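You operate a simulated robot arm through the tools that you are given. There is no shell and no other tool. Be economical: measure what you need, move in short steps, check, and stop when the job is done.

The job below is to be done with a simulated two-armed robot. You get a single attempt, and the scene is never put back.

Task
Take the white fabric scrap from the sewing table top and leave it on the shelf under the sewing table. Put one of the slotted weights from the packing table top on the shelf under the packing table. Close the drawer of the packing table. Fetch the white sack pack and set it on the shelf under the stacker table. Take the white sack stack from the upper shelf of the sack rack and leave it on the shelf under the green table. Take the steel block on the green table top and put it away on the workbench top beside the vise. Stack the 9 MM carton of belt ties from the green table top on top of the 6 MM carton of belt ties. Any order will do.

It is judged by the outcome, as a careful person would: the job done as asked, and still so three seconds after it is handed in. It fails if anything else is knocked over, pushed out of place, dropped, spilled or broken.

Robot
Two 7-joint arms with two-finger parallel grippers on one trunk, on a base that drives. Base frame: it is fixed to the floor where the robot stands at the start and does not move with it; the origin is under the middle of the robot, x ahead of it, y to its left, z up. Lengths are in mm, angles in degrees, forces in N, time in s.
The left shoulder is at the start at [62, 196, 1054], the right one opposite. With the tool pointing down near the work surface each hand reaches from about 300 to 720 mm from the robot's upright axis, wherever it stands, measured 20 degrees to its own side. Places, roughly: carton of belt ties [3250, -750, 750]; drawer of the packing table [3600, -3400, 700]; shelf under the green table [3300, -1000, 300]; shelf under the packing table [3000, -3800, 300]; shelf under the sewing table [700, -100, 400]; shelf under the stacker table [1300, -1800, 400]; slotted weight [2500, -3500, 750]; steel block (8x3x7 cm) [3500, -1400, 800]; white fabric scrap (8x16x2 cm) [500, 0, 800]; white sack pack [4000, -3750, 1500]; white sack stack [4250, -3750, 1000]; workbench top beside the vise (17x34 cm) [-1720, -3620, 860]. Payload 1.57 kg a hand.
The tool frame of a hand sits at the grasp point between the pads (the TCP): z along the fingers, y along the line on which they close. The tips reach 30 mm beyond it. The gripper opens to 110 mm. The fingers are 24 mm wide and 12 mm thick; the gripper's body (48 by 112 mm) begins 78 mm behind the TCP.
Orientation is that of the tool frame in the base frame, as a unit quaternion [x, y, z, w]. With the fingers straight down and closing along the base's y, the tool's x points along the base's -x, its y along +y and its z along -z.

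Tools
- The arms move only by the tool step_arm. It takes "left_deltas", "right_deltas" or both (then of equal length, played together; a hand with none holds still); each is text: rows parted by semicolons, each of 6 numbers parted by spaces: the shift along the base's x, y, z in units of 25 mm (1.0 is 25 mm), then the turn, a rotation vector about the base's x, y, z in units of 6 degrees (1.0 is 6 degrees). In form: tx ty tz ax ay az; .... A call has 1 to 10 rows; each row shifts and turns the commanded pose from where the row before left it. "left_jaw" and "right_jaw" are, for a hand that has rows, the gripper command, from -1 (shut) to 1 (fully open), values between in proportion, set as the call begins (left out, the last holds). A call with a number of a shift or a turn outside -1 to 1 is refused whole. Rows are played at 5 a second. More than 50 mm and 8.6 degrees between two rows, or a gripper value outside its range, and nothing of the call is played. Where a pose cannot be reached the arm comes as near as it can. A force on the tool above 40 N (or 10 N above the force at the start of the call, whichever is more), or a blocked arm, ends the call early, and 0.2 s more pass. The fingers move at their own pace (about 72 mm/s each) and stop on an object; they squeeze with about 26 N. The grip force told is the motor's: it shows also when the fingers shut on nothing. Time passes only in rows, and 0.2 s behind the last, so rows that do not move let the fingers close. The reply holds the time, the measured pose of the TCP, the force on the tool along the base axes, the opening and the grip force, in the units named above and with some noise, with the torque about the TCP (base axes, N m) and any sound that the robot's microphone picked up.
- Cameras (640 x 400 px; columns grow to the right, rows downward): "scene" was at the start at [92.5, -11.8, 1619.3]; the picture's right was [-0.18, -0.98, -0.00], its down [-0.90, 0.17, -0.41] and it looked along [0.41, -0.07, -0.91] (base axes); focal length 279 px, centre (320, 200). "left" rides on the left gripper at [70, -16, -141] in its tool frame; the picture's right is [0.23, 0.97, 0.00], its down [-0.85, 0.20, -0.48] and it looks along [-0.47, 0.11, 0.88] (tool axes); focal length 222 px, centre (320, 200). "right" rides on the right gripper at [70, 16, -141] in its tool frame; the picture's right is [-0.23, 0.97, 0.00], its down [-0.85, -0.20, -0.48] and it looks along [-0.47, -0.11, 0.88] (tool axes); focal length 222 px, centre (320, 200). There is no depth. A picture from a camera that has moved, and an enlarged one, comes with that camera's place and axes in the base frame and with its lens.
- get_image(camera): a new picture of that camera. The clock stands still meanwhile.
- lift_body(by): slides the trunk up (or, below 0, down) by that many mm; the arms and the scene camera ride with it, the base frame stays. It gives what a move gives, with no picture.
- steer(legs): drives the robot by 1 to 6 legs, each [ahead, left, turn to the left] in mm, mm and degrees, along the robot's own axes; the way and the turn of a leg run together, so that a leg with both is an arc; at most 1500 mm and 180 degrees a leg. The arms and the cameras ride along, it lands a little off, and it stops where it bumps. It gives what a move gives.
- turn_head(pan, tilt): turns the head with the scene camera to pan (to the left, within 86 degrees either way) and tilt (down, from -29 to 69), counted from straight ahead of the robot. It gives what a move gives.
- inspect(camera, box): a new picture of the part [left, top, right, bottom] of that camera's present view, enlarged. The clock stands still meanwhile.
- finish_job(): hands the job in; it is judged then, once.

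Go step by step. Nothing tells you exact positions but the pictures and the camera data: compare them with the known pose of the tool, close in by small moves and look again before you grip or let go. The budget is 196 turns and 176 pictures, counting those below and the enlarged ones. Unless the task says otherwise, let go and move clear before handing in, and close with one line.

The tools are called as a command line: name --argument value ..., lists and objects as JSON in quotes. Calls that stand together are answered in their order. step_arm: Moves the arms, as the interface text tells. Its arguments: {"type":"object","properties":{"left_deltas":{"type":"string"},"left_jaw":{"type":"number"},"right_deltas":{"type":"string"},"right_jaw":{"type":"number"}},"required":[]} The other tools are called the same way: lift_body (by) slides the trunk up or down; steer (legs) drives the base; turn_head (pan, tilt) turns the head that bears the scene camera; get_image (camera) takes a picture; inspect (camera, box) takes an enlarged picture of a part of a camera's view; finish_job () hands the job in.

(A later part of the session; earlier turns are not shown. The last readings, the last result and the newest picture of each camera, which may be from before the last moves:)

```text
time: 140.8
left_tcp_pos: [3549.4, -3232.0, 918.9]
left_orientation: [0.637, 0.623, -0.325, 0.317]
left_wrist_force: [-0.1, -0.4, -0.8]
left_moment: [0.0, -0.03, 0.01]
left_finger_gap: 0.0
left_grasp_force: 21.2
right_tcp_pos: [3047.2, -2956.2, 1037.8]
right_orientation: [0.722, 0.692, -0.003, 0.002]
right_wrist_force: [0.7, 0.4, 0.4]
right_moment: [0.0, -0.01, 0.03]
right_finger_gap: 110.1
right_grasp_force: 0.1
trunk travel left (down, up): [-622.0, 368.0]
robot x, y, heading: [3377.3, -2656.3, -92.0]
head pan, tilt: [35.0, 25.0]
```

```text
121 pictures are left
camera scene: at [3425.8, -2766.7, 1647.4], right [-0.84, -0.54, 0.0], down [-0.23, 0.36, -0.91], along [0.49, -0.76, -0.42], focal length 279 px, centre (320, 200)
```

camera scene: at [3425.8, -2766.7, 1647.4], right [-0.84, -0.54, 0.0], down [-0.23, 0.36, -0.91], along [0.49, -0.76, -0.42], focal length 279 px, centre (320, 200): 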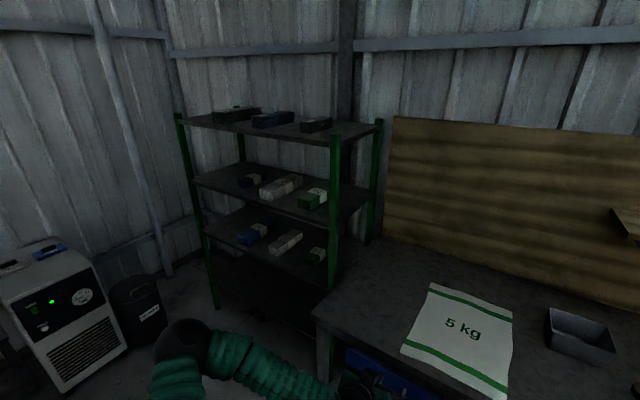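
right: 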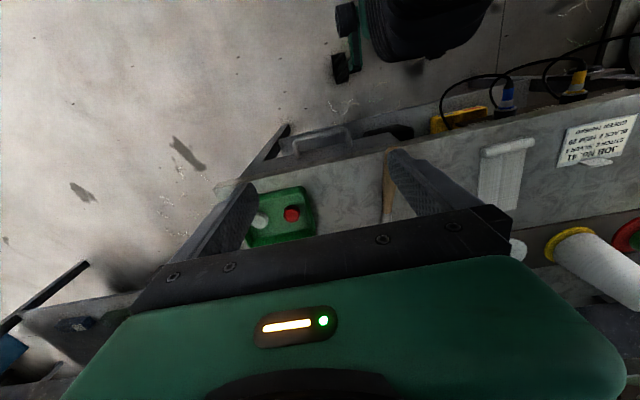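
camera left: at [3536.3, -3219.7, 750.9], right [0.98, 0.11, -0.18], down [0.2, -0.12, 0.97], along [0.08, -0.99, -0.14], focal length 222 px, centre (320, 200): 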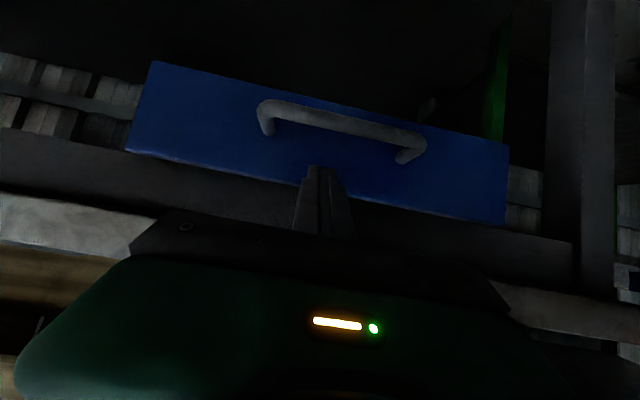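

inspect --camera "scene" --box '[160, 80, 400, 230]'

inspect --camera "scene" --box '[160, 180, 400, 330]'

```text
2.67 times, centred on (280, 155) of scene
camera zoom: at [3425.8, -2766.7, 1647.4], right [-0.84, -0.54, 0.0], down [-0.23, 0.36, -0.91], along [0.49, -0.76, -0.42], focal length 745 px, centre (427, 320)
```

zoom: 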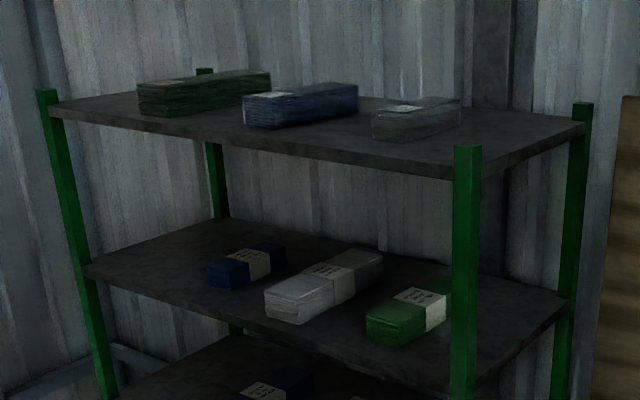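

```text
2.67 times, centred on (280, 255) of scene
camera zoom: at [3425.8, -2766.7, 1647.4], right [-0.84, -0.54, 0.0], down [-0.23, 0.36, -0.91], along [0.49, -0.76, -0.42], focal length 745 px, centre (427, 53)
```

zoom: 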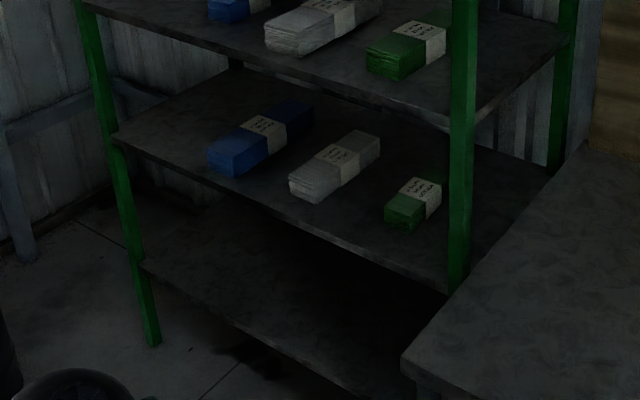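

The rack: white pack on the top board's right end (z≈1450), white sack stack mid on the upper shelf (z≈1090). I'll pitch the right tool likewise and drive in front of the rack.

step_arm --right_deltas "0 0 0 -1 0 0;0 0 0 -1 0 0;0 0 0 -1 0 0;0 0 0 -1 0 0;0 0 0 -1 0 0;0 0 0 -1 0 0;0 0 0 -1 0 0;0 0 0 -1 0 0;0 0 0 -1 0 0" --right_jaw 1

steer --legs '[[0, 0, 2], [0, 800, 0]]'

lift_body --by 300

turn_head --pan 0 --tilt 25

get_image --camera "scene"

```text
time: 142.8
left_tcp_pos: [3548.9, -3232.4, 919.6]
left_orientation: [0.638, 0.623, -0.324, 0.316]
left_wrist_force: [-1.3, 0.1, -0.3]
left_moment: [0.05, 0.0, 0.0]
left_finger_gap: 0.2
left_grasp_force: 21.3
right_tcp_pos: [2978.1, -3009.1, 1089.1]
right_orientation: [0.643, 0.614, -0.318, 0.33]
right_wrist_force: [-0.5, -1.0, 0.1]
right_moment: [-0.02, -0.02, -0.02]
right_finger_gap: 110.1
right_grasp_force: 0.2
right hand out of reach, approached as far as the arm can: row 4, 5, 6, 7, 8, 9
trunk travel left (down, up): [-622.0, 368.0]
robot x, y, heading: [3372.1, -2657.0, -92.3]
head pan, tilt: [35.0, 25.0]
```

```text
time: 147.5
left_tcp_pos: [4372.1, -3228.4, 920.7]
left_orientation: [0.628, 0.633, -0.319, 0.322]
left_wrist_force: [-0.5, 1.3, -0.7]
left_moment: [-0.01, -0.01, 0.03]
left_finger_gap: 0.1
left_grasp_force: 21.2
right_tcp_pos: [3793.7, -3024.3, 1089.8]
right_orientation: [0.633, 0.625, -0.311, 0.335]
right_wrist_force: [-0.2, 0.0, 0.4]
right_moment: [-0.02, 0.0, 0.01]
right_finger_gap: 110.0
right_grasp_force: 0.1
trunk travel left (down, up): [-622.0, 368.0]
robot x, y, heading: [4181.7, -2657.6, -90.1]
head pan, tilt: [35.0, 25.0]
```

```text
time: 150.5
left_tcp_pos: [4374.4, -3228.7, 1220.9]
left_orientation: [0.628, 0.632, -0.32, 0.321]
left_wrist_force: [0.4, 0.7, -0.2]
left_moment: [0.0, 0.04, 0.0]
left_finger_gap: 0.0
left_grasp_force: 21.2
right_tcp_pos: [3796.7, -3025.0, 1390.0]
right_orientation: [0.633, 0.625, -0.311, 0.334]
right_wrist_force: [-0.4, 0.2, -0.1]
right_moment: [0.03, -0.01, 0.02]
right_finger_gap: 110.1
right_grasp_force: 0.0
trunk travel left (down, up): [-922.0, 68.0]
robot x, y, heading: [4186.2, -2657.9, -90.3]
head pan, tilt: [35.0, 25.0]
```

```text
time: 151.6
left_tcp_pos: [4374.8, -3229.0, 1220.0]
left_orientation: [0.628, 0.633, -0.32, 0.321]
left_wrist_force: [-0.4, -0.8, 0.1]
left_moment: [0.02, -0.02, 0.01]
left_finger_gap: 0.1
left_grasp_force: 21.6
right_tcp_pos: [3795.4, -3023.9, 1390.3]
right_orientation: [0.632, 0.625, -0.312, 0.335]
right_wrist_force: [0.2, 0.3, 0.3]
right_moment: [0.03, 0.01, 0.0]
right_finger_gap: 110.1
right_grasp_force: 0.0
trunk travel left (down, up): [-922.0, 68.0]
robot x, y, heading: [4177.8, -2661.5, -90.3]
head pan, tilt: [0.0, 25.0]
```

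```text
118 pictures are left
camera scene: at [4182.7, -2784.1, 1947.5], right [-1.0, 0.0, 0.0], down [0.0, 0.42, -0.91], along [0.0, -0.91, -0.42], focal length 279 px, centre (320, 200)
```

scene: 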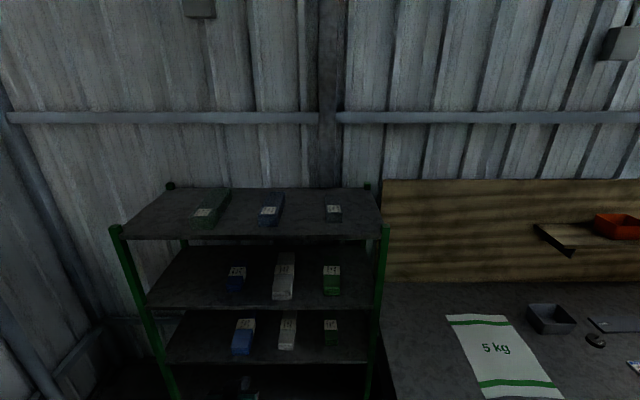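

inspect --camera "scene" --box '[160, 170, 400, 320]'

inspect --camera "scene" --box '[240, 180, 360, 255]'

```text
2.67 times, centred on (280, 245) of scene
camera zoom: at [4182.7, -2784.1, 1947.5], right [-1.0, 0.0, 0.0], down [0.0, 0.42, -0.91], along [0.0, -0.91, -0.42], focal length 745 px, centre (427, 80)
```

zoom: 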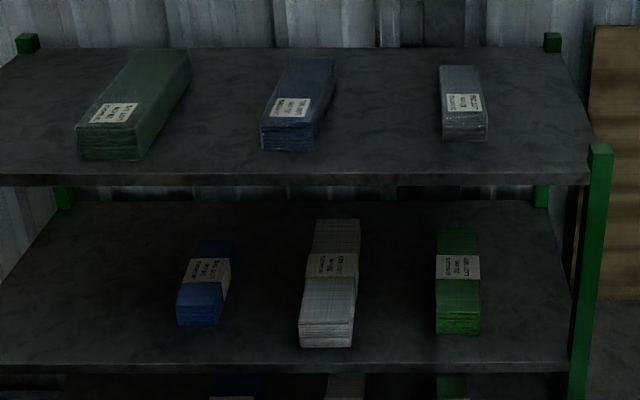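

```text
5.33 times, centred on (300, 218) of scene
camera zoom: at [4182.7, -2784.1, 1947.5], right [-1.0, 0.0, 0.0], down [0.0, 0.42, -0.91], along [0.0, -0.91, -0.42], focal length 1490 px, centre (427, 107)
```

zoom: 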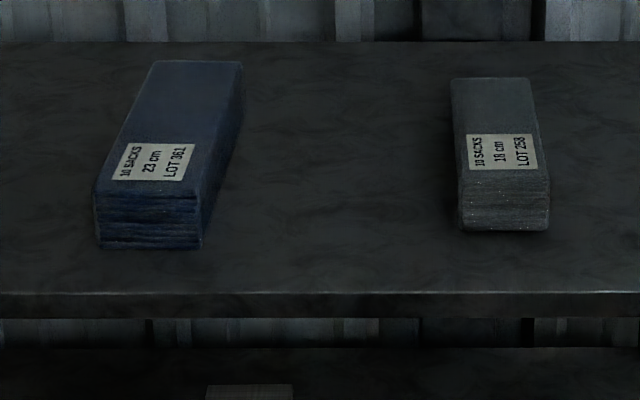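

Pack: centre about (4124, −3817, 1434), 66 wide, 175 long. Stack: x≈4347, y from −3696 to −3975, 85 wide, shelf z≈1049. Left hand will take the stack first; approaching.

step_arm --left_deltas "-0.6 0 0 0 0 0;-0.5 0 0 0 0 0;0 0 0 0 0 0;0 0 0 0 0 0" --left_jaw 1

lift_body --by -65

steer --legs '[[330, 0, 0]]'

get_image --camera "left"

get_image --camera "scene"

```text
time: 152.6
left_tcp_pos: [4348.6, -3228.9, 1219.8]
left_orientation: [0.627, 0.633, -0.319, 0.321]
left_wrist_force: [-0.8, 0.8, -0.7]
left_moment: [0.02, -0.03, -0.01]
left_finger_gap: 109.9
left_grasp_force: 0.1
right_tcp_pos: [3796.7, -3022.7, 1390.7]
right_orientation: [0.633, 0.625, -0.312, 0.334]
right_wrist_force: [-0.4, -0.4, 0.0]
right_moment: [-0.03, 0.01, 0.01]
right_finger_gap: 110.1
right_grasp_force: 0.0
trunk travel left (down, up): [-922.0, 68.0]
robot x, y, heading: [4179.1, -2654.4, -90.2]
head pan, tilt: [0.0, 25.0]
```

```text
time: 153.6
left_tcp_pos: [4346.2, -3228.7, 1155.9]
left_orientation: [0.628, 0.633, -0.319, 0.321]
left_wrist_force: [0.1, -0.2, -0.9]
left_moment: [0.0, 0.02, 0.0]
left_finger_gap: 110.3
left_grasp_force: 0.0
right_tcp_pos: [3796.5, -3024.6, 1325.7]
right_orientation: [0.632, 0.626, -0.311, 0.335]
right_wrist_force: [-0.3, 0.1, -0.1]
right_moment: [0.02, 0.02, 0.02]
right_finger_gap: 110.1
right_grasp_force: 0.0
trunk travel left (down, up): [-857.0, 133.0]
robot x, y, heading: [4185.0, -2653.4, -90.3]
head pan, tilt: [0.0, 25.0]
```

```text
time: 155.8
left_tcp_pos: [4348.3, -3558.9, 1156.4]
left_orientation: [0.626, 0.633, -0.32, 0.323]
left_wrist_force: [-1.0, 0.3, -0.5]
left_moment: [-0.03, -0.01, -0.02]
left_finger_gap: 110.0
left_grasp_force: 0.0
right_tcp_pos: [3795.9, -3353.8, 1325.5]
right_orientation: [0.632, 0.625, -0.313, 0.335]
right_wrist_force: [0.0, -0.4, 0.5]
right_moment: [0.0, 0.0, 0.02]
right_finger_gap: 110.2
right_grasp_force: 0.1
trunk travel left (down, up): [-857.0, 133.0]
robot x, y, heading: [4180.9, -2990.3, -90.4]
head pan, tilt: [0.0, 25.0]
```

```text
115 pictures are left
camera left: at [4329.1, -3400.6, 1183.0], right [0.97, 0.14, -0.18], down [0.2, -0.11, 0.97], along [0.12, -0.98, -0.14], focal length 222 px, centre (320, 200)
```

left: 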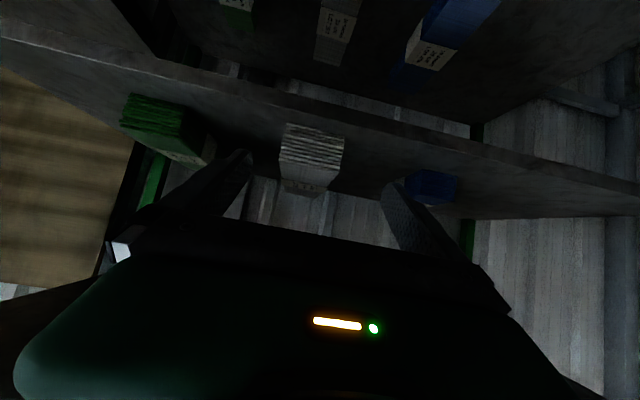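

```text
114 pictures are left
camera scene: at [4181.3, -3111.4, 1882.8], right [-1.0, 0.0, 0.0], down [0.0, 0.42, -0.91], along [0.0, -0.91, -0.42], focal length 279 px, centre (320, 200)
```

scene: 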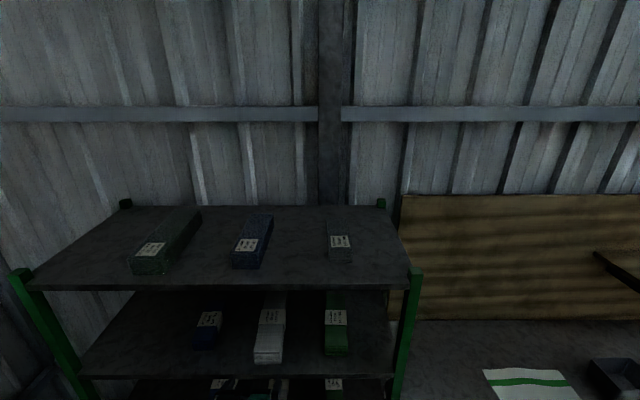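

Stack confirmed: near face y≈−3690, top z≈1097, centre x≈4340. Driving in above it.

steer --legs '[[180, 0, 0]]'

step_arm --left_deltas "-0.2 -0.7 0 0 0 0;0 -0.8 0 0 0 0;0 -0.8 0 0 0 0"

get_image --camera "left"

```text
time: 157.3
left_tcp_pos: [4346.3, -3734.8, 1158.5]
left_orientation: [0.627, 0.632, -0.32, 0.323]
left_wrist_force: [0.6, -0.3, -0.2]
left_moment: [0.01, 0.01, -0.01]
left_finger_gap: 110.0
left_grasp_force: 0.1
right_tcp_pos: [3794.4, -3529.7, 1327.1]
right_orientation: [0.632, 0.625, -0.313, 0.336]
right_wrist_force: [0.1, -0.5, -0.2]
right_moment: [0.02, -0.02, -0.01]
right_finger_gap: 110.1
right_grasp_force: 0.0
trunk travel left (down, up): [-857.0, 133.0]
robot x, y, heading: [4180.7, -3168.9, -90.3]
head pan, tilt: [0.0, 25.0]
```

```text
time: 158.1
left_tcp_pos: [4341.4, -3797.1, 1155.8]
left_orientation: [0.628, 0.633, -0.319, 0.321]
left_wrist_force: [0.8, -0.3, 0.4]
left_moment: [0.0, 0.02, 0.0]
left_finger_gap: 110.3
left_grasp_force: 0.0
right_tcp_pos: [3794.1, -3534.9, 1324.5]
right_orientation: [0.633, 0.625, -0.312, 0.334]
right_wrist_force: [-0.1, 0.4, -0.4]
right_moment: [0.0, 0.03, 0.0]
right_finger_gap: 109.9
right_grasp_force: 0.1
trunk travel left (down, up): [-857.0, 133.0]
robot x, y, heading: [4179.7, -3162.1, -90.3]
head pan, tilt: [0.0, 25.0]
```

```text
113 pictures are left
camera left: at [4322.6, -3638.5, 1181.8], right [0.97, 0.14, -0.18], down [0.2, -0.12, 0.97], along [0.12, -0.98, -0.14], focal length 222 px, centre (320, 200)
```

left: 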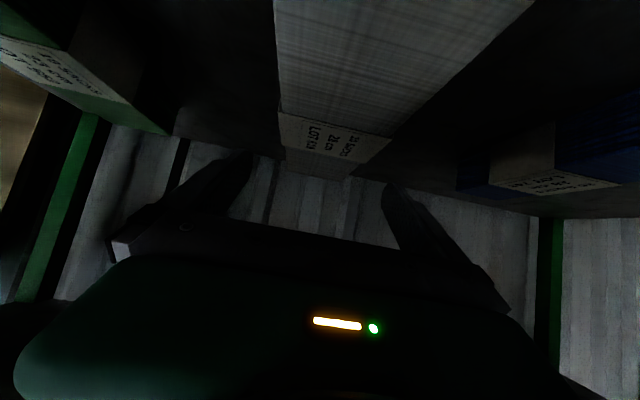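

The fingers straddle the label at mid-length. Lowering to the shelf.

step_arm --left_deltas "0 -0.4 -0.8 0 0 0;0 0 -0.8 0 0 0;0 0 -0.7 0 0 0"

step_arm --left_deltas "0 0 -0.2 0 0 0;0 0 -0.2 0 0 0"

get_image --camera "left"

```text
time: 158.9
left_tcp_pos: [4342.3, -3806.7, 1099.1]
left_orientation: [0.628, 0.633, -0.318, 0.321]
left_wrist_force: [-0.2, 0.0, 1.0]
left_moment: [-0.03, 0.01, -0.01]
left_finger_gap: 110.0
left_grasp_force: 0.1
right_tcp_pos: [3793.9, -3533.8, 1324.6]
right_orientation: [0.632, 0.626, -0.31, 0.335]
right_wrist_force: [-0.3, -0.1, 0.2]
right_moment: [-0.01, 0.03, -0.01]
right_finger_gap: 110.0
right_grasp_force: 0.0
trunk travel left (down, up): [-857.0, 133.0]
robot x, y, heading: [4180.1, -3169.6, -90.3]
head pan, tilt: [0.0, 25.0]
```

```text
time: 159.5
left_tcp_pos: [4341.0, -3807.7, 1088.3]
left_orientation: [0.628, 0.633, -0.32, 0.322]
left_wrist_force: [0.0, -0.2, -0.5]
left_moment: [0.05, -0.02, -0.02]
left_finger_gap: 109.8
left_grasp_force: 0.1
right_tcp_pos: [3794.6, -3533.2, 1326.2]
right_orientation: [0.632, 0.626, -0.311, 0.335]
right_wrist_force: [-0.3, 0.1, 0.9]
right_moment: [0.0, 0.03, -0.04]
right_finger_gap: 110.2
right_grasp_force: 0.1
trunk travel left (down, up): [-857.0, 133.0]
robot x, y, heading: [4178.5, -3165.7, -90.3]
head pan, tilt: [0.0, 25.0]
```

```text
112 pictures are left
camera left: at [4322.6, -3649.2, 1114.7], right [0.97, 0.14, -0.18], down [0.2, -0.12, 0.97], along [0.12, -0.98, -0.14], focal length 222 px, centre (320, 200)
```

left: 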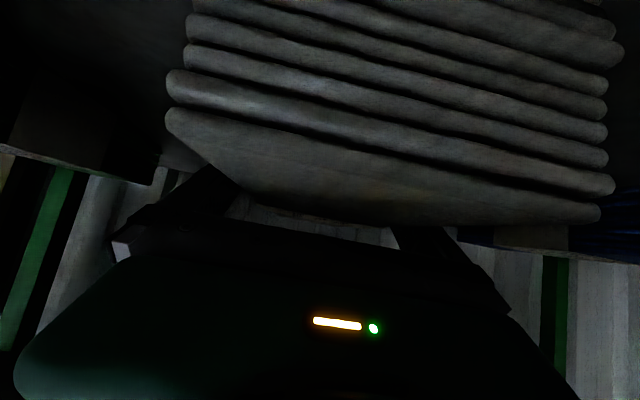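

No contact; finger bottoms about 10 mm above the shelf. Closing and lifting.

step_arm --left_deltas "0 0 0 0 0 0;0 0 0 0 0 0;0 0 0 0 0 0;0 0 0 0 0 0" --left_jaw -1

step_arm --left_deltas "0 0 0.4 0 0 0;0 0 0.6 0 0 0;0 0 0.6 0 0 0"

get_image --camera "left"

```text
time: 160.5
left_tcp_pos: [4341.2, -3806.6, 1088.8]
left_orientation: [0.628, 0.633, -0.32, 0.321]
left_wrist_force: [1.2, -0.1, 0.1]
left_moment: [-0.25, -0.32, 0.31]
left_finger_gap: 84.7
left_grasp_force: 26.0
right_tcp_pos: [3794.4, -3534.5, 1325.5]
right_orientation: [0.632, 0.625, -0.312, 0.335]
right_wrist_force: [0.5, -0.3, -1.1]
right_moment: [0.0, 0.0, -0.01]
right_finger_gap: 110.0
right_grasp_force: 0.0
trunk travel left (down, up): [-857.0, 133.0]
robot x, y, heading: [4182.4, -3167.0, -90.3]
head pan, tilt: [0.0, 25.0]
```

```text
time: 161.3
left_tcp_pos: [4341.1, -3805.7, 1128.7]
left_orientation: [0.628, 0.633, -0.319, 0.321]
left_wrist_force: [-0.7, 0.0, -5.1]
left_moment: [0.09, -0.04, -0.02]
left_finger_gap: 84.7
left_grasp_force: 26.0
right_tcp_pos: [3793.5, -3534.6, 1325.5]
right_orientation: [0.632, 0.625, -0.312, 0.335]
right_wrist_force: [0.7, 1.0, 0.5]
right_moment: [0.0, 0.01, -0.02]
right_finger_gap: 110.1
right_grasp_force: 0.0
trunk travel left (down, up): [-857.0, 133.0]
robot x, y, heading: [4178.3, -3167.2, -90.1]
head pan, tilt: [0.0, 25.0]
```

```text
111 pictures are left
camera left: at [4323.1, -3649.0, 1154.2], right [0.97, 0.14, -0.18], down [0.2, -0.12, 0.97], along [0.12, -0.98, -0.14], focal length 222 px, centre (320, 200)
```

left: 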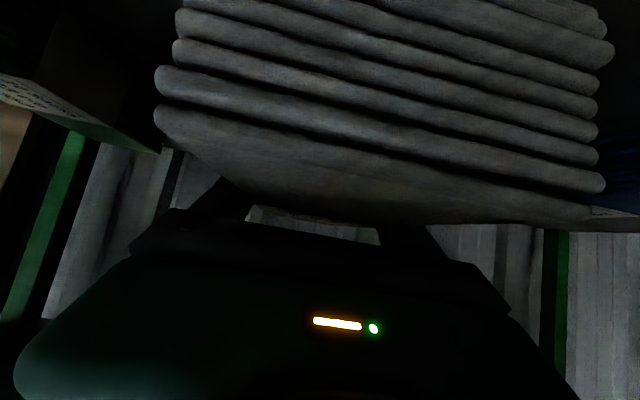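

Stack held (5 N). Backing out, raising the trunk and bringing the right hand in front of its shoulder for the pack.

steer --legs '[[-420, 0, 0]]'

lift_body --by 133

step_arm --left_deltas "0 0.8 0 0 0 0;0 0.8 0 0 0 0;0 0.8 0 0 0 0;0 0.8 0 0 0 0;0 0.8 0 0 0 0;0 0 0 0 0 0;0 0 0 0 0 0;0 0 0 0 0 0" --right_deltas "0.9 -0.9 0.3 0 0 0;0.9 -0.9 0.3 0 0 0;0.9 -0.9 0.3 0 0 0;0.9 -0.9 0.3 0 0 0;0.9 -0.9 0.3 0 0 0;0.9 -0.9 0.3 0 0 0;0.9 -0.9 0.3 0 0 0;0.9 -0.9 0.3 0 0 0"

get_image --camera "scene"

get_image --camera "right"

```text
time: 163.9
left_tcp_pos: [4347.3, -3390.1, 1125.9]
left_orientation: [0.625, 0.636, -0.318, 0.322]
left_wrist_force: [0.3, -0.6, -6.1]
left_moment: [0.1, -0.02, 0.01]
left_finger_gap: 84.8
left_grasp_force: 25.8
right_tcp_pos: [3798.0, -3121.3, 1324.0]
right_orientation: [0.63, 0.628, -0.31, 0.335]
right_wrist_force: [-1.1, -0.5, -0.7]
right_moment: [-0.01, 0.01, 0.05]
right_finger_gap: 110.1
right_grasp_force: 0.0
trunk travel left (down, up): [-857.0, 133.0]
robot x, y, heading: [4181.0, -2752.6, -89.9]
head pan, tilt: [0.0, 25.0]
```

```text
time: 165.5
left_tcp_pos: [4346.8, -3386.5, 1261.8]
left_orientation: [0.626, 0.635, -0.318, 0.322]
left_wrist_force: [-0.2, 0.0, -5.9]
left_moment: [0.09, 0.0, -0.04]
left_finger_gap: 85.1
left_grasp_force: 25.7
right_tcp_pos: [3797.4, -3117.2, 1458.8]
right_orientation: [0.63, 0.628, -0.31, 0.336]
right_wrist_force: [0.0, 0.6, -0.1]
right_moment: [-0.01, -0.05, 0.0]
right_finger_gap: 110.1
right_grasp_force: 0.0
trunk travel left (down, up): [-990.0, 0.0]
robot x, y, heading: [4183.2, -2752.1, -89.4]
head pan, tilt: [0.0, 25.0]
```

```text
time: 167.3
left_tcp_pos: [4346.0, -3286.0, 1261.3]
left_orientation: [0.625, 0.636, -0.318, 0.322]
left_wrist_force: [0.3, -0.7, -5.7]
left_moment: [0.07, 0.0, -0.02]
left_finger_gap: 84.9
left_grasp_force: 25.8
right_tcp_pos: [3975.7, -3301.3, 1519.2]
right_orientation: [0.629, 0.627, -0.312, 0.336]
right_wrist_force: [1.1, 0.3, 0.1]
right_moment: [0.03, 0.01, 0.02]
right_finger_gap: 109.8
right_grasp_force: 0.0
right hand out of reach, approached as far as the arm can: row 1
trunk travel left (down, up): [-990.0, 0.0]
robot x, y, heading: [4182.8, -2750.9, -89.9]
head pan, tilt: [0.0, 25.0]
```

```text
110 pictures are left
camera scene: at [4184.6, -2880.2, 2015.1], right [-1.0, 0.0, 0.0], down [0.0, 0.43, -0.9], along [0.0, -0.9, -0.43], focal length 279 px, centre (320, 200)
```

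scene: 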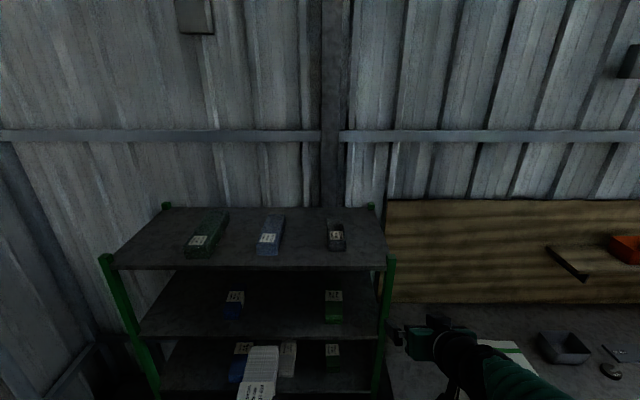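

```text
109 pictures are left
camera right: at [3989.2, -3145.9, 1545.9], right [0.97, -0.12, 0.22], down [-0.23, -0.11, 0.97], along [-0.09, -0.99, -0.14], focal length 222 px, centre (320, 200)
```

right: 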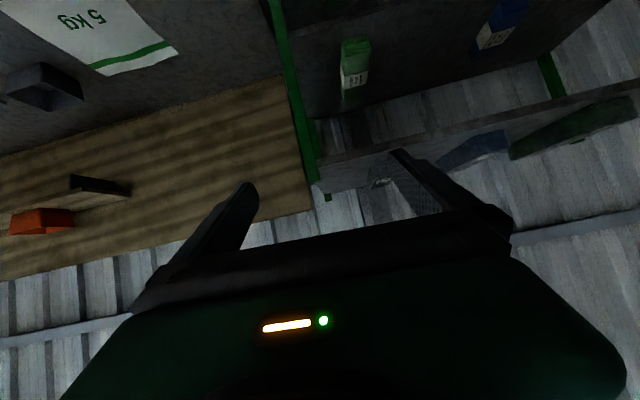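

The right hand sits above the top board's height. I'll draw the left hand back further, extend the right, and shift left to line up with the pack.

step_arm --left_deltas "0 0.7 0 0 0 0;0 0.7 0 0 0 0;0 0.7 0 0 0 0;0 0.7 0 0 0 0;0 0.7 0 0 0 0;0 0.5 0 0 0 0" --right_deltas "0 -0.9 0 0 0 0;0 -0.9 0 0 0 0;0 -0.9 0 0 0 0;0 -0.9 0 0 0 0;0 -0.9 0 0 0 0;0 -0.9 0 0 0 0"

steer --legs '[[0, 148, 0]]'

get_image --camera "right"

```text
time: 168.7
left_tcp_pos: [4339.0, -3233.2, 1250.3]
left_orientation: [0.625, 0.636, -0.317, 0.323]
left_wrist_force: [0.2, 0.0, -4.4]
left_moment: [0.11, -0.01, 0.01]
left_finger_gap: 84.9
left_grasp_force: 26.1
left hand out of reach, approached as far as the arm can: row 4, 5, 6
right_tcp_pos: [3972.0, -3436.8, 1519.7]
right_orientation: [0.631, 0.628, -0.31, 0.336]
right_wrist_force: [0.2, -0.2, 0.0]
right_moment: [0.01, -0.02, 0.03]
right_finger_gap: 110.2
right_grasp_force: 0.1
trunk travel left (down, up): [-990.0, 0.0]
robot x, y, heading: [4179.0, -2751.5, -89.7]
head pan, tilt: [0.0, 25.0]
```

```text
time: 170.0
left_tcp_pos: [4448.8, -3230.5, 1256.7]
left_orientation: [0.63, 0.63, -0.311, 0.33]
left_wrist_force: [-2.6, -0.4, -5.6]
left_moment: [0.11, -0.02, 0.03]
left_finger_gap: 84.6
left_grasp_force: 26.0
right_tcp_pos: [4071.8, -3435.5, 1513.9]
right_orientation: [0.636, 0.622, -0.302, 0.343]
right_wrist_force: [-1.0, -0.2, -0.8]
right_moment: [-0.04, -0.12, 0.11]
right_finger_gap: 110.2
right_grasp_force: 0.1
trunk travel left (down, up): [-990.0, 0.0]
robot x, y, heading: [4317.0, -2753.4, -89.6]
head pan, tilt: [0.0, 25.0]
```

```text
108 pictures are left
camera right: at [4084.3, -3279.6, 1541.0], right [0.96, -0.12, 0.24], down [-0.26, -0.11, 0.96], along [-0.09, -0.99, -0.14], focal length 222 px, centre (320, 200)
```

right: 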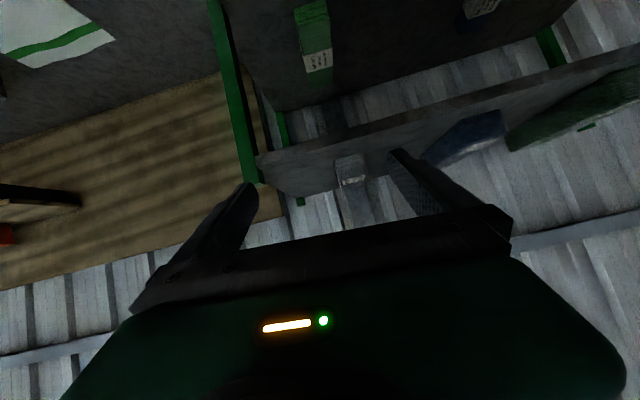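

steer --legs '[[230, 0, 0]]'

get_image --camera "right"

turn_head --pan 0 --tilt 45

get_image --camera "scene"

```text
time: 171.8
left_tcp_pos: [4471.7, -3454.2, 1255.5]
left_orientation: [0.627, 0.632, -0.319, 0.324]
left_wrist_force: [-1.3, 0.2, -5.9]
left_moment: [0.07, -0.03, 0.01]
left_finger_gap: 84.7
left_grasp_force: 26.3
right_tcp_pos: [4100.0, -3658.1, 1525.4]
right_orientation: [0.632, 0.623, -0.311, 0.339]
right_wrist_force: [-1.8, 0.5, 0.3]
right_moment: [0.0, -0.03, 0.11]
right_finger_gap: 109.9
right_grasp_force: 0.1
trunk travel left (down, up): [-990.0, 0.0]
robot x, y, heading: [4314.4, -2981.3, -89.9]
head pan, tilt: [0.0, 25.0]
```

```text
107 pictures are left
camera right: at [4115.6, -3501.6, 1550.7], right [0.97, -0.13, 0.22], down [-0.24, -0.11, 0.97], along [-0.1, -0.99, -0.13], focal length 222 px, centre (320, 200)
```

right: 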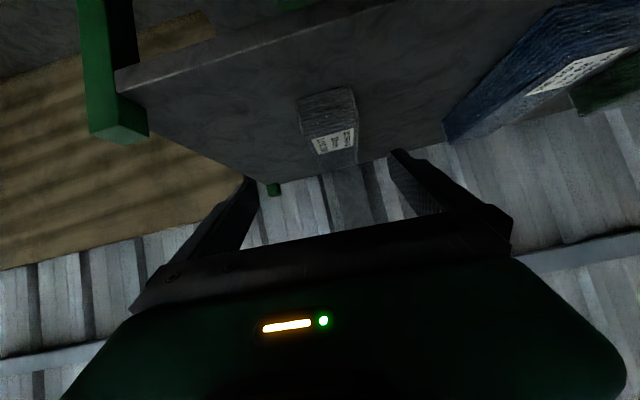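

```text
time: 172.6
left_tcp_pos: [4480.0, -3454.0, 1253.6]
left_orientation: [0.626, 0.633, -0.321, 0.322]
left_wrist_force: [0.2, 0.1, -5.8]
left_moment: [0.09, -0.01, 0.02]
left_finger_gap: 85.1
left_grasp_force: 25.7
right_tcp_pos: [4111.7, -3658.4, 1527.4]
right_orientation: [0.632, 0.625, -0.312, 0.336]
right_wrist_force: [0.6, 0.2, 0.5]
right_moment: [0.02, -0.03, -0.08]
right_finger_gap: 110.2
right_grasp_force: 0.1
trunk travel left (down, up): [-990.0, 0.0]
robot x, y, heading: [4324.4, -2981.0, -89.9]
head pan, tilt: [0.0, 45.0]
```

```text
106 pictures are left
camera scene: at [4344.7, -3094.9, 1984.8], right [-1.0, -0.01, 0.01], down [-0.01, 0.71, -0.71], along [0.0, -0.71, -0.71], focal length 279 px, centre (320, 200)
```

scene: 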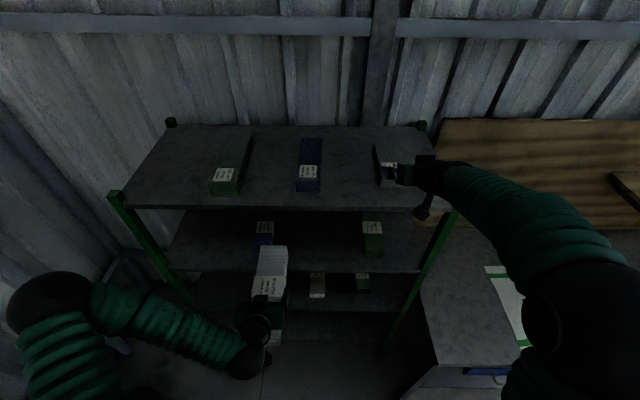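

Pack centre is at x≈4129; driving in over it.

steer --legs '[[140, 0, 0]]'

step_arm --right_deltas "0.6 0 -0.3 0 0 0;0 0 0 0 0 0;0 0 0 0 0 0"

get_image --camera "right"

```text
time: 173.9
left_tcp_pos: [4459.4, -3586.5, 1259.9]
left_orientation: [0.628, 0.63, -0.318, 0.329]
left_wrist_force: [-2.5, 0.0, -6.2]
left_moment: [0.08, -0.06, 0.03]
left_finger_gap: 85.1
left_grasp_force: 26.1
right_tcp_pos: [4087.1, -3789.6, 1527.3]
right_orientation: [0.633, 0.621, -0.309, 0.344]
right_wrist_force: [-1.6, -0.1, -0.2]
right_moment: [0.02, -0.07, 0.12]
right_finger_gap: 110.1
right_grasp_force: 0.1
trunk travel left (down, up): [-990.0, 0.0]
robot x, y, heading: [4317.1, -3122.0, -89.7]
head pan, tilt: [0.0, 45.0]
```

```text
time: 174.7
left_tcp_pos: [4464.1, -3590.9, 1256.9]
left_orientation: [0.628, 0.631, -0.318, 0.326]
left_wrist_force: [0.2, -0.2, -5.8]
left_moment: [0.07, 0.02, 0.02]
left_finger_gap: 84.8
left_grasp_force: 26.1
right_tcp_pos: [4107.8, -3796.0, 1517.9]
right_orientation: [0.633, 0.623, -0.309, 0.341]
right_wrist_force: [0.0, 0.9, 0.0]
right_moment: [-0.01, -0.06, 0.04]
right_finger_gap: 110.1
right_grasp_force: 0.0
trunk travel left (down, up): [-990.0, 0.0]
robot x, y, heading: [4319.2, -3120.3, -89.7]
head pan, tilt: [0.0, 45.0]
```

```text
105 pictures are left
camera right: at [4122.3, -3641.3, 1544.2], right [0.96, -0.13, 0.23], down [-0.24, -0.1, 0.96], along [-0.1, -0.99, -0.13], focal length 222 px, centre (320, 200)
```

right: 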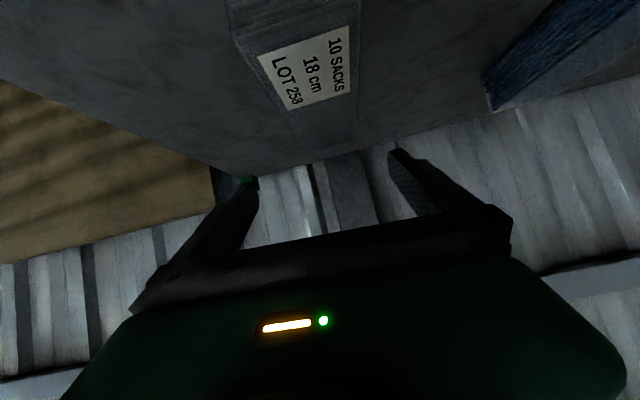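

step_arm --right_deltas "0.3 -0.1 -0.6 0 0 0;0.2 -0.1 -0.6 0 0 0;0 0 -0.6 0 0 0;0 0 -0.4 0 0 0;0 0 0 0 0 0"

get_image --camera "right"

```text
time: 175.9
left_tcp_pos: [4467.4, -3595.7, 1254.5]
left_orientation: [0.627, 0.633, -0.317, 0.325]
left_wrist_force: [0.2, -0.3, -5.3]
left_moment: [0.11, -0.01, 0.03]
left_finger_gap: 85.0
left_grasp_force: 25.9
right_tcp_pos: [4123.0, -3804.1, 1460.7]
right_orientation: [0.633, 0.623, -0.31, 0.34]
right_wrist_force: [-0.1, -0.2, 0.3]
right_moment: [-0.03, 0.0, 0.04]
right_finger_gap: 109.9
right_grasp_force: 0.1
trunk travel left (down, up): [-990.0, 0.0]
robot x, y, heading: [4318.9, -3125.5, -89.5]
head pan, tilt: [0.0, 45.0]
```

```text
104 pictures are left
camera right: at [4137.3, -3650.2, 1486.3], right [0.97, -0.12, 0.23], down [-0.24, -0.11, 0.96], along [-0.1, -0.99, -0.13], focal length 222 px, centre (320, 200)
```

right: 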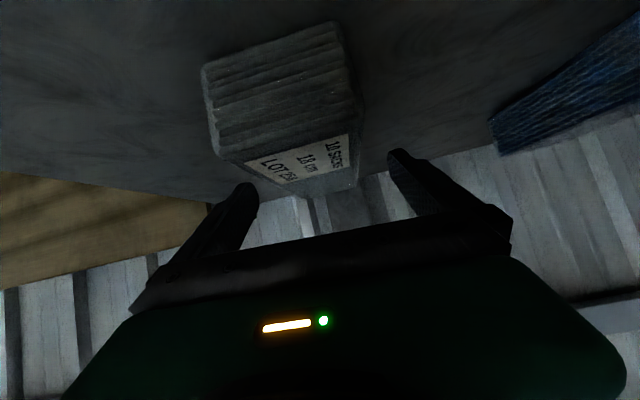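

Aligned. Lowering the last bit and closing.

step_arm --right_deltas "0 0 -0.4 0 0 0;0 0 -0.3 0 0 0;0 0 0 0 0 0"

step_arm --right_deltas "0 0 0 0 0 0;0 0 0 0 0 0;0 0 0 0 0 0;0 0 0 0 0 0" --right_jaw -1

step_arm --right_deltas "0 0 0.5 0 0 0;0 0 0.6 0 0 0;0 0 0.6 0 0 0"

get_image --camera "right"

```text
time: 176.7
left_tcp_pos: [4467.9, -3595.0, 1253.7]
left_orientation: [0.628, 0.632, -0.318, 0.324]
left_wrist_force: [-0.8, -0.2, -5.8]
left_moment: [0.1, -0.01, 0.06]
left_finger_gap: 85.0
left_grasp_force: 25.6
right_tcp_pos: [4124.4, -3806.0, 1443.6]
right_orientation: [0.633, 0.623, -0.309, 0.339]
right_wrist_force: [-0.4, 0.0, 0.0]
right_moment: [-0.02, 0.0, -0.01]
right_finger_gap: 110.2
right_grasp_force: 0.1
trunk travel left (down, up): [-990.0, 0.0]
robot x, y, heading: [4318.8, -3117.8, -89.5]
head pan, tilt: [0.0, 45.0]
```

```text
time: 177.7
left_tcp_pos: [4471.5, -3593.7, 1255.5]
left_orientation: [0.627, 0.633, -0.319, 0.323]
left_wrist_force: [-0.9, -0.9, -5.2]
left_moment: [0.11, -0.02, 0.0]
left_finger_gap: 84.9
left_grasp_force: 26.2
right_tcp_pos: [4129.1, -3805.1, 1444.4]
right_orientation: [0.632, 0.624, -0.31, 0.339]
right_wrist_force: [0.8, -0.9, 3.4]
right_moment: [0.04, 0.17, 0.11]
right_finger_gap: 67.9
right_grasp_force: 26.2
trunk travel left (down, up): [-990.0, 0.0]
robot x, y, heading: [4317.7, -3118.7, -89.6]
head pan, tilt: [0.0, 45.0]
```

```text
time: 178.5
left_tcp_pos: [4473.3, -3594.5, 1254.6]
left_orientation: [0.627, 0.633, -0.319, 0.324]
left_wrist_force: [0.3, -0.5, -5.8]
left_moment: [0.1, -0.04, 0.03]
left_finger_gap: 85.1
left_grasp_force: 25.6
right_tcp_pos: [4129.0, -3805.1, 1488.1]
right_orientation: [0.632, 0.624, -0.31, 0.338]
right_wrist_force: [-0.2, -0.3, -3.3]
right_moment: [0.07, -0.04, 0.0]
right_finger_gap: 67.6
right_grasp_force: 25.8
trunk travel left (down, up): [-990.0, 0.0]
robot x, y, heading: [4322.9, -3120.9, -89.5]
head pan, tilt: [0.0, 45.0]
```

```text
103 pictures are left
camera right: at [4144.1, -3649.7, 1513.1], right [0.97, -0.12, 0.22], down [-0.24, -0.11, 0.97], along [-0.1, -0.99, -0.13], focal length 222 px, centre (320, 200)
```

right: 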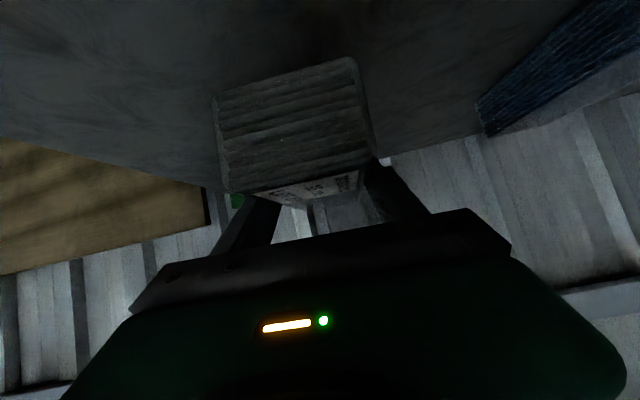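

Both items are held. I'll back out, lower the trunk, and turn round to face the green table.

steer --legs '[[-640, 0, 0]]'

lift_body --by -400

steer --legs '[[0, 0, -90], [0, 0, -90]]'

turn_head --pan 35 --tilt 25

get_image --camera "scene"

```text
time: 182.0
left_tcp_pos: [4467.7, -2976.1, 1253.0]
left_orientation: [0.629, 0.632, -0.318, 0.322]
left_wrist_force: [0.5, 0.1, -5.5]
left_moment: [0.08, 0.01, -0.01]
left_finger_gap: 85.0
left_grasp_force: 26.3
right_tcp_pos: [4124.4, -3184.4, 1484.5]
right_orientation: [0.634, 0.624, -0.309, 0.336]
right_wrist_force: [-0.7, 0.9, -2.1]
right_moment: [0.05, 0.0, -0.03]
right_finger_gap: 68.0
right_grasp_force: 25.5
trunk travel left (down, up): [-990.0, 0.0]
robot x, y, heading: [4315.9, -2498.8, -89.8]
head pan, tilt: [0.0, 45.0]
```

```text
time: 185.8
left_tcp_pos: [4467.5, -2967.9, 854.5]
left_orientation: [0.627, 0.632, -0.32, 0.324]
left_wrist_force: [-0.2, 0.0, -4.7]
left_moment: [0.07, 0.01, 0.0]
left_finger_gap: 85.2
left_grasp_force: 26.2
right_tcp_pos: [4125.2, -3177.2, 1088.1]
right_orientation: [0.634, 0.622, -0.311, 0.338]
right_wrist_force: [0.0, -0.1, -2.8]
right_moment: [0.03, -0.01, -0.01]
right_finger_gap: 67.8
right_grasp_force: 25.7
trunk travel left (down, up): [-590.0, 400.0]
robot x, y, heading: [4314.7, -2496.7, -89.8]
head pan, tilt: [0.0, 45.0]
```

```text
time: 193.9
left_tcp_pos: [4160.7, -2026.7, 854.9]
left_orientation: [0.633, -0.626, -0.324, -0.319]
left_wrist_force: [0.2, -0.5, -6.5]
left_moment: [-0.14, -0.03, -0.04]
left_finger_gap: 85.1
left_grasp_force: 25.8
right_tcp_pos: [4502.9, -1817.0, 1087.7]
right_orientation: [-0.624, 0.631, 0.339, 0.311]
right_wrist_force: [-0.1, -0.3, -2.2]
right_moment: [-0.05, 0.02, -0.01]
right_finger_gap: 67.8
right_grasp_force: 26.2
trunk travel left (down, up): [-590.0, 400.0]
robot x, y, heading: [4316.3, -2495.2, 90.6]
head pan, tilt: [0.0, 45.0]
```

```text
time: 194.9
left_tcp_pos: [4161.1, -2027.0, 855.6]
left_orientation: [0.633, -0.626, -0.325, -0.32]
left_wrist_force: [0.0, -1.3, -6.4]
left_moment: [-0.1, 0.01, 0.01]
left_finger_gap: 84.8
left_grasp_force: 25.9
right_tcp_pos: [4503.6, -1816.8, 1089.4]
right_orientation: [-0.625, 0.631, 0.34, 0.309]
right_wrist_force: [-0.2, 0.4, -2.6]
right_moment: [-0.08, -0.01, -0.01]
right_finger_gap: 67.8
right_grasp_force: 25.7
trunk travel left (down, up): [-590.0, 400.0]
robot x, y, heading: [4316.3, -2498.9, 90.5]
head pan, tilt: [35.0, 25.0]
```

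```text
102 pictures are left
camera scene: at [4261.9, -2386.6, 1615.1], right [0.81, 0.58, 0.0], down [0.25, -0.35, -0.9], along [-0.53, 0.74, -0.43], focal length 279 px, centre (320, 200)
```

scene: 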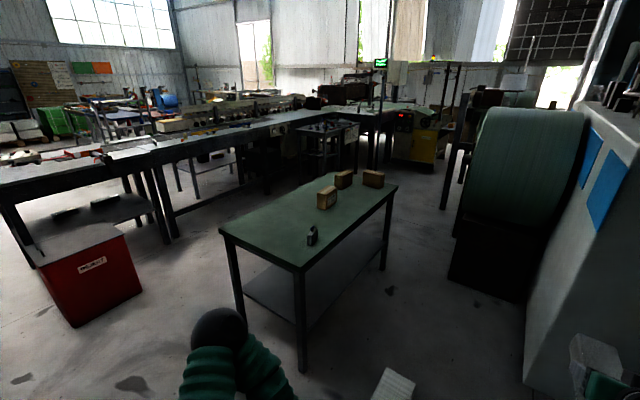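

inspect --camera "scene" --box '[210, 155, 410, 280]'

```text
3.20 times, centred on (310, 218) of scene
camera zoom: at [4261.9, -2386.6, 1615.1], right [0.81, 0.58, 0.0], down [0.25, -0.35, -0.9], along [-0.53, 0.74, -0.43], focal length 894 px, centre (352, 144)
```

zoom: 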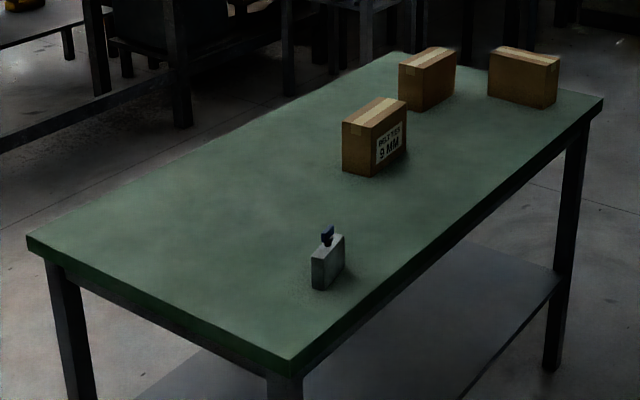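

The block (~3512, −1410) and three cartons (9 MM at ~3361, −1043) are on the green table, top z≈790. First the stack: shift to the table's short end, stretch the left arm forward and lower the trunk.

steer --legs '[[0, 700, -0.5]]'

step_arm --left_deltas "0 0.9 0 0 0 0;0 0.9 0 0 0 0;0 0.9 0 0 0 0;0 0.9 0 0 0 0;0 0.9 0 0 0 0;0 0.9 0 0 0 0;0 0.9 0 0 0 0;0 0.9 0 0 0 0"

lift_body --by -370

turn_head --pan 10 --tilt 30

get_image --camera "scene"

get_image --camera "left"

```text
time: 198.7
left_tcp_pos: [3468.2, -2027.4, 857.2]
left_orientation: [-0.628, 0.631, 0.323, 0.321]
left_wrist_force: [0.3, 0.6, -4.8]
left_moment: [-0.11, 0.0, -0.02]
left_finger_gap: 85.0
left_grasp_force: 26.0
right_tcp_pos: [3813.7, -1821.5, 1088.1]
right_orientation: [-0.619, 0.637, 0.337, 0.312]
right_wrist_force: [0.4, 0.1, -2.0]
right_moment: [-0.07, 0.03, -0.02]
right_finger_gap: 67.9
right_grasp_force: 26.1
trunk travel left (down, up): [-590.0, 400.0]
robot x, y, heading: [3612.5, -2500.0, 89.5]
head pan, tilt: [35.0, 25.0]
```

```text
time: 200.5
left_tcp_pos: [3466.5, -1846.7, 856.9]
left_orientation: [-0.628, 0.63, 0.322, 0.323]
left_wrist_force: [0.1, 0.1, -5.5]
left_moment: [-0.12, 0.02, 0.01]
left_finger_gap: 85.0
left_grasp_force: 26.1
right_tcp_pos: [3810.7, -1822.4, 1088.6]
right_orientation: [-0.62, 0.636, 0.337, 0.313]
right_wrist_force: [0.2, 0.3, -3.4]
right_moment: [-0.08, 0.02, 0.0]
right_finger_gap: 67.8
right_grasp_force: 26.1
trunk travel left (down, up): [-590.0, 400.0]
robot x, y, heading: [3612.5, -2498.9, 89.8]
head pan, tilt: [35.0, 25.0]
```

```text
time: 204.1
left_tcp_pos: [3466.2, -1848.3, 488.5]
left_orientation: [-0.628, 0.63, 0.323, 0.322]
left_wrist_force: [0.1, 0.4, -5.5]
left_moment: [-0.12, 0.02, 0.0]
left_finger_gap: 84.9
left_grasp_force: 26.1
right_tcp_pos: [3811.7, -1823.1, 719.5]
right_orientation: [-0.619, 0.636, 0.337, 0.313]
right_wrist_force: [0.2, -0.7, -2.8]
right_moment: [-0.1, -0.02, 0.02]
right_finger_gap: 68.0
right_grasp_force: 25.8
trunk travel left (down, up): [-220.0, 770.0]
robot x, y, heading: [3612.5, -2501.3, 89.8]
head pan, tilt: [35.0, 25.0]
```

```text
time: 205.0
left_tcp_pos: [3466.6, -1847.0, 486.5]
left_orientation: [-0.628, 0.63, 0.323, 0.323]
left_wrist_force: [-0.2, -0.4, -5.7]
left_moment: [-0.07, 0.01, 0.01]
left_finger_gap: 84.6
left_grasp_force: 26.2
right_tcp_pos: [3812.0, -1824.1, 719.2]
right_orientation: [-0.619, 0.636, 0.337, 0.313]
right_wrist_force: [0.0, 0.5, -2.9]
right_moment: [-0.04, -0.01, 0.02]
right_finger_gap: 67.8
right_grasp_force: 26.3
trunk travel left (down, up): [-220.0, 770.0]
robot x, y, heading: [3612.5, -2497.2, 89.7]
head pan, tilt: [10.0, 30.0]
```

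```text
100 pictures are left
camera scene: at [3599.0, -2374.1, 1237.1], right [0.99, 0.17, 0.0], down [0.08, -0.5, -0.86], along [-0.15, 0.85, -0.5], focal length 279 px, centre (320, 200)
```

scene: 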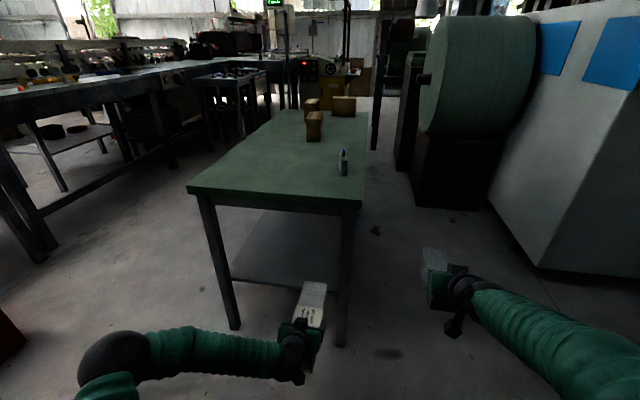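

```text
99 pictures are left
camera left: at [3482.1, -2001.1, 512.2], right [-0.97, -0.13, -0.18], down [-0.2, 0.11, 0.97], along [-0.11, 0.99, -0.13], focal length 222 px, centre (320, 200)
```

left: 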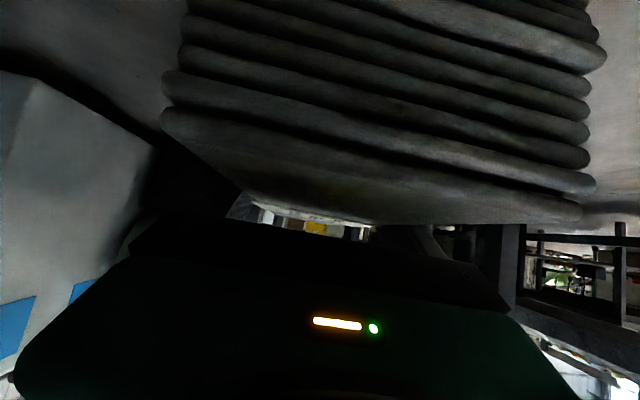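

Legs are near x≈3020 and 3573, shelf z≈355. I'll center the left hand between them, keep the right hand clear of the table's side, and drive in.

step_arm --left_deltas "-0.7 0 0 0 0 0;-0.7 0 0 0 0 0;-0.8 0 0 0 0 0" --right_deltas "0.7 0 0 0 0 0;0.7 0 0 0 0 0;0.6 0 0 0 0 0"

steer --legs '[[0, 70, 0], [250, 0, 0]]'

turn_head --pan 10 --tilt 42

get_image --camera "scene"

```text
time: 205.8
left_tcp_pos: [3412.7, -1849.2, 487.5]
left_orientation: [-0.628, 0.63, 0.323, 0.322]
left_wrist_force: [0.0, -0.7, -5.8]
left_moment: [-0.12, -0.03, 0.01]
left_finger_gap: 84.9
left_grasp_force: 26.1
right_tcp_pos: [3861.6, -1824.8, 718.9]
right_orientation: [-0.62, 0.636, 0.338, 0.312]
right_wrist_force: [0.8, 0.5, -2.6]
right_moment: [-0.03, -0.01, 0.01]
right_finger_gap: 67.6
right_grasp_force: 25.8
trunk travel left (down, up): [-220.0, 770.0]
robot x, y, heading: [3615.6, -2498.0, 89.7]
head pan, tilt: [10.0, 30.0]
```

```text
time: 208.2
left_tcp_pos: [3340.6, -1597.6, 487.2]
left_orientation: [-0.628, 0.63, 0.322, 0.323]
left_wrist_force: [-0.7, -1.0, -5.1]
left_moment: [-0.08, -0.07, -0.01]
left_finger_gap: 84.8
left_grasp_force: 26.1
right_tcp_pos: [3788.4, -1572.1, 718.0]
right_orientation: [-0.62, 0.636, 0.336, 0.313]
right_wrist_force: [0.3, -0.6, -1.8]
right_moment: [-0.07, 0.0, -0.03]
right_finger_gap: 67.9
right_grasp_force: 26.1
trunk travel left (down, up): [-220.0, 770.0]
robot x, y, heading: [3541.4, -2245.6, 89.6]
head pan, tilt: [10.0, 30.0]
```

```text
time: 209.0
left_tcp_pos: [3343.0, -1598.8, 487.9]
left_orientation: [-0.628, 0.63, 0.323, 0.323]
left_wrist_force: [0.1, 0.8, -6.3]
left_moment: [-0.1, -0.02, 0.02]
left_finger_gap: 85.1
left_grasp_force: 26.2
right_tcp_pos: [3790.3, -1574.5, 719.1]
right_orientation: [-0.619, 0.636, 0.337, 0.314]
right_wrist_force: [0.7, -0.7, -2.2]
right_moment: [-0.04, 0.0, -0.01]
right_finger_gap: 67.8
right_grasp_force: 26.2
trunk travel left (down, up): [-220.0, 770.0]
robot x, y, heading: [3544.9, -2244.5, 89.5]
head pan, tilt: [10.0, 42.0]
```

```text
98 pictures are left
camera scene: at [3530.0, -2129.8, 1218.9], right [0.99, 0.17, 0.0], down [0.11, -0.66, -0.74], along [-0.12, 0.73, -0.67], focal length 279 px, centre (320, 200)
```

scene: 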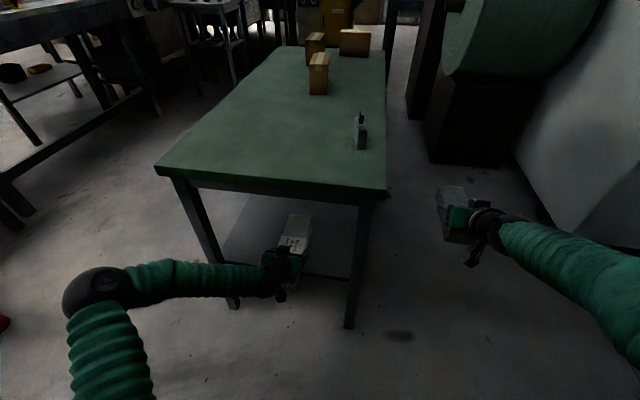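

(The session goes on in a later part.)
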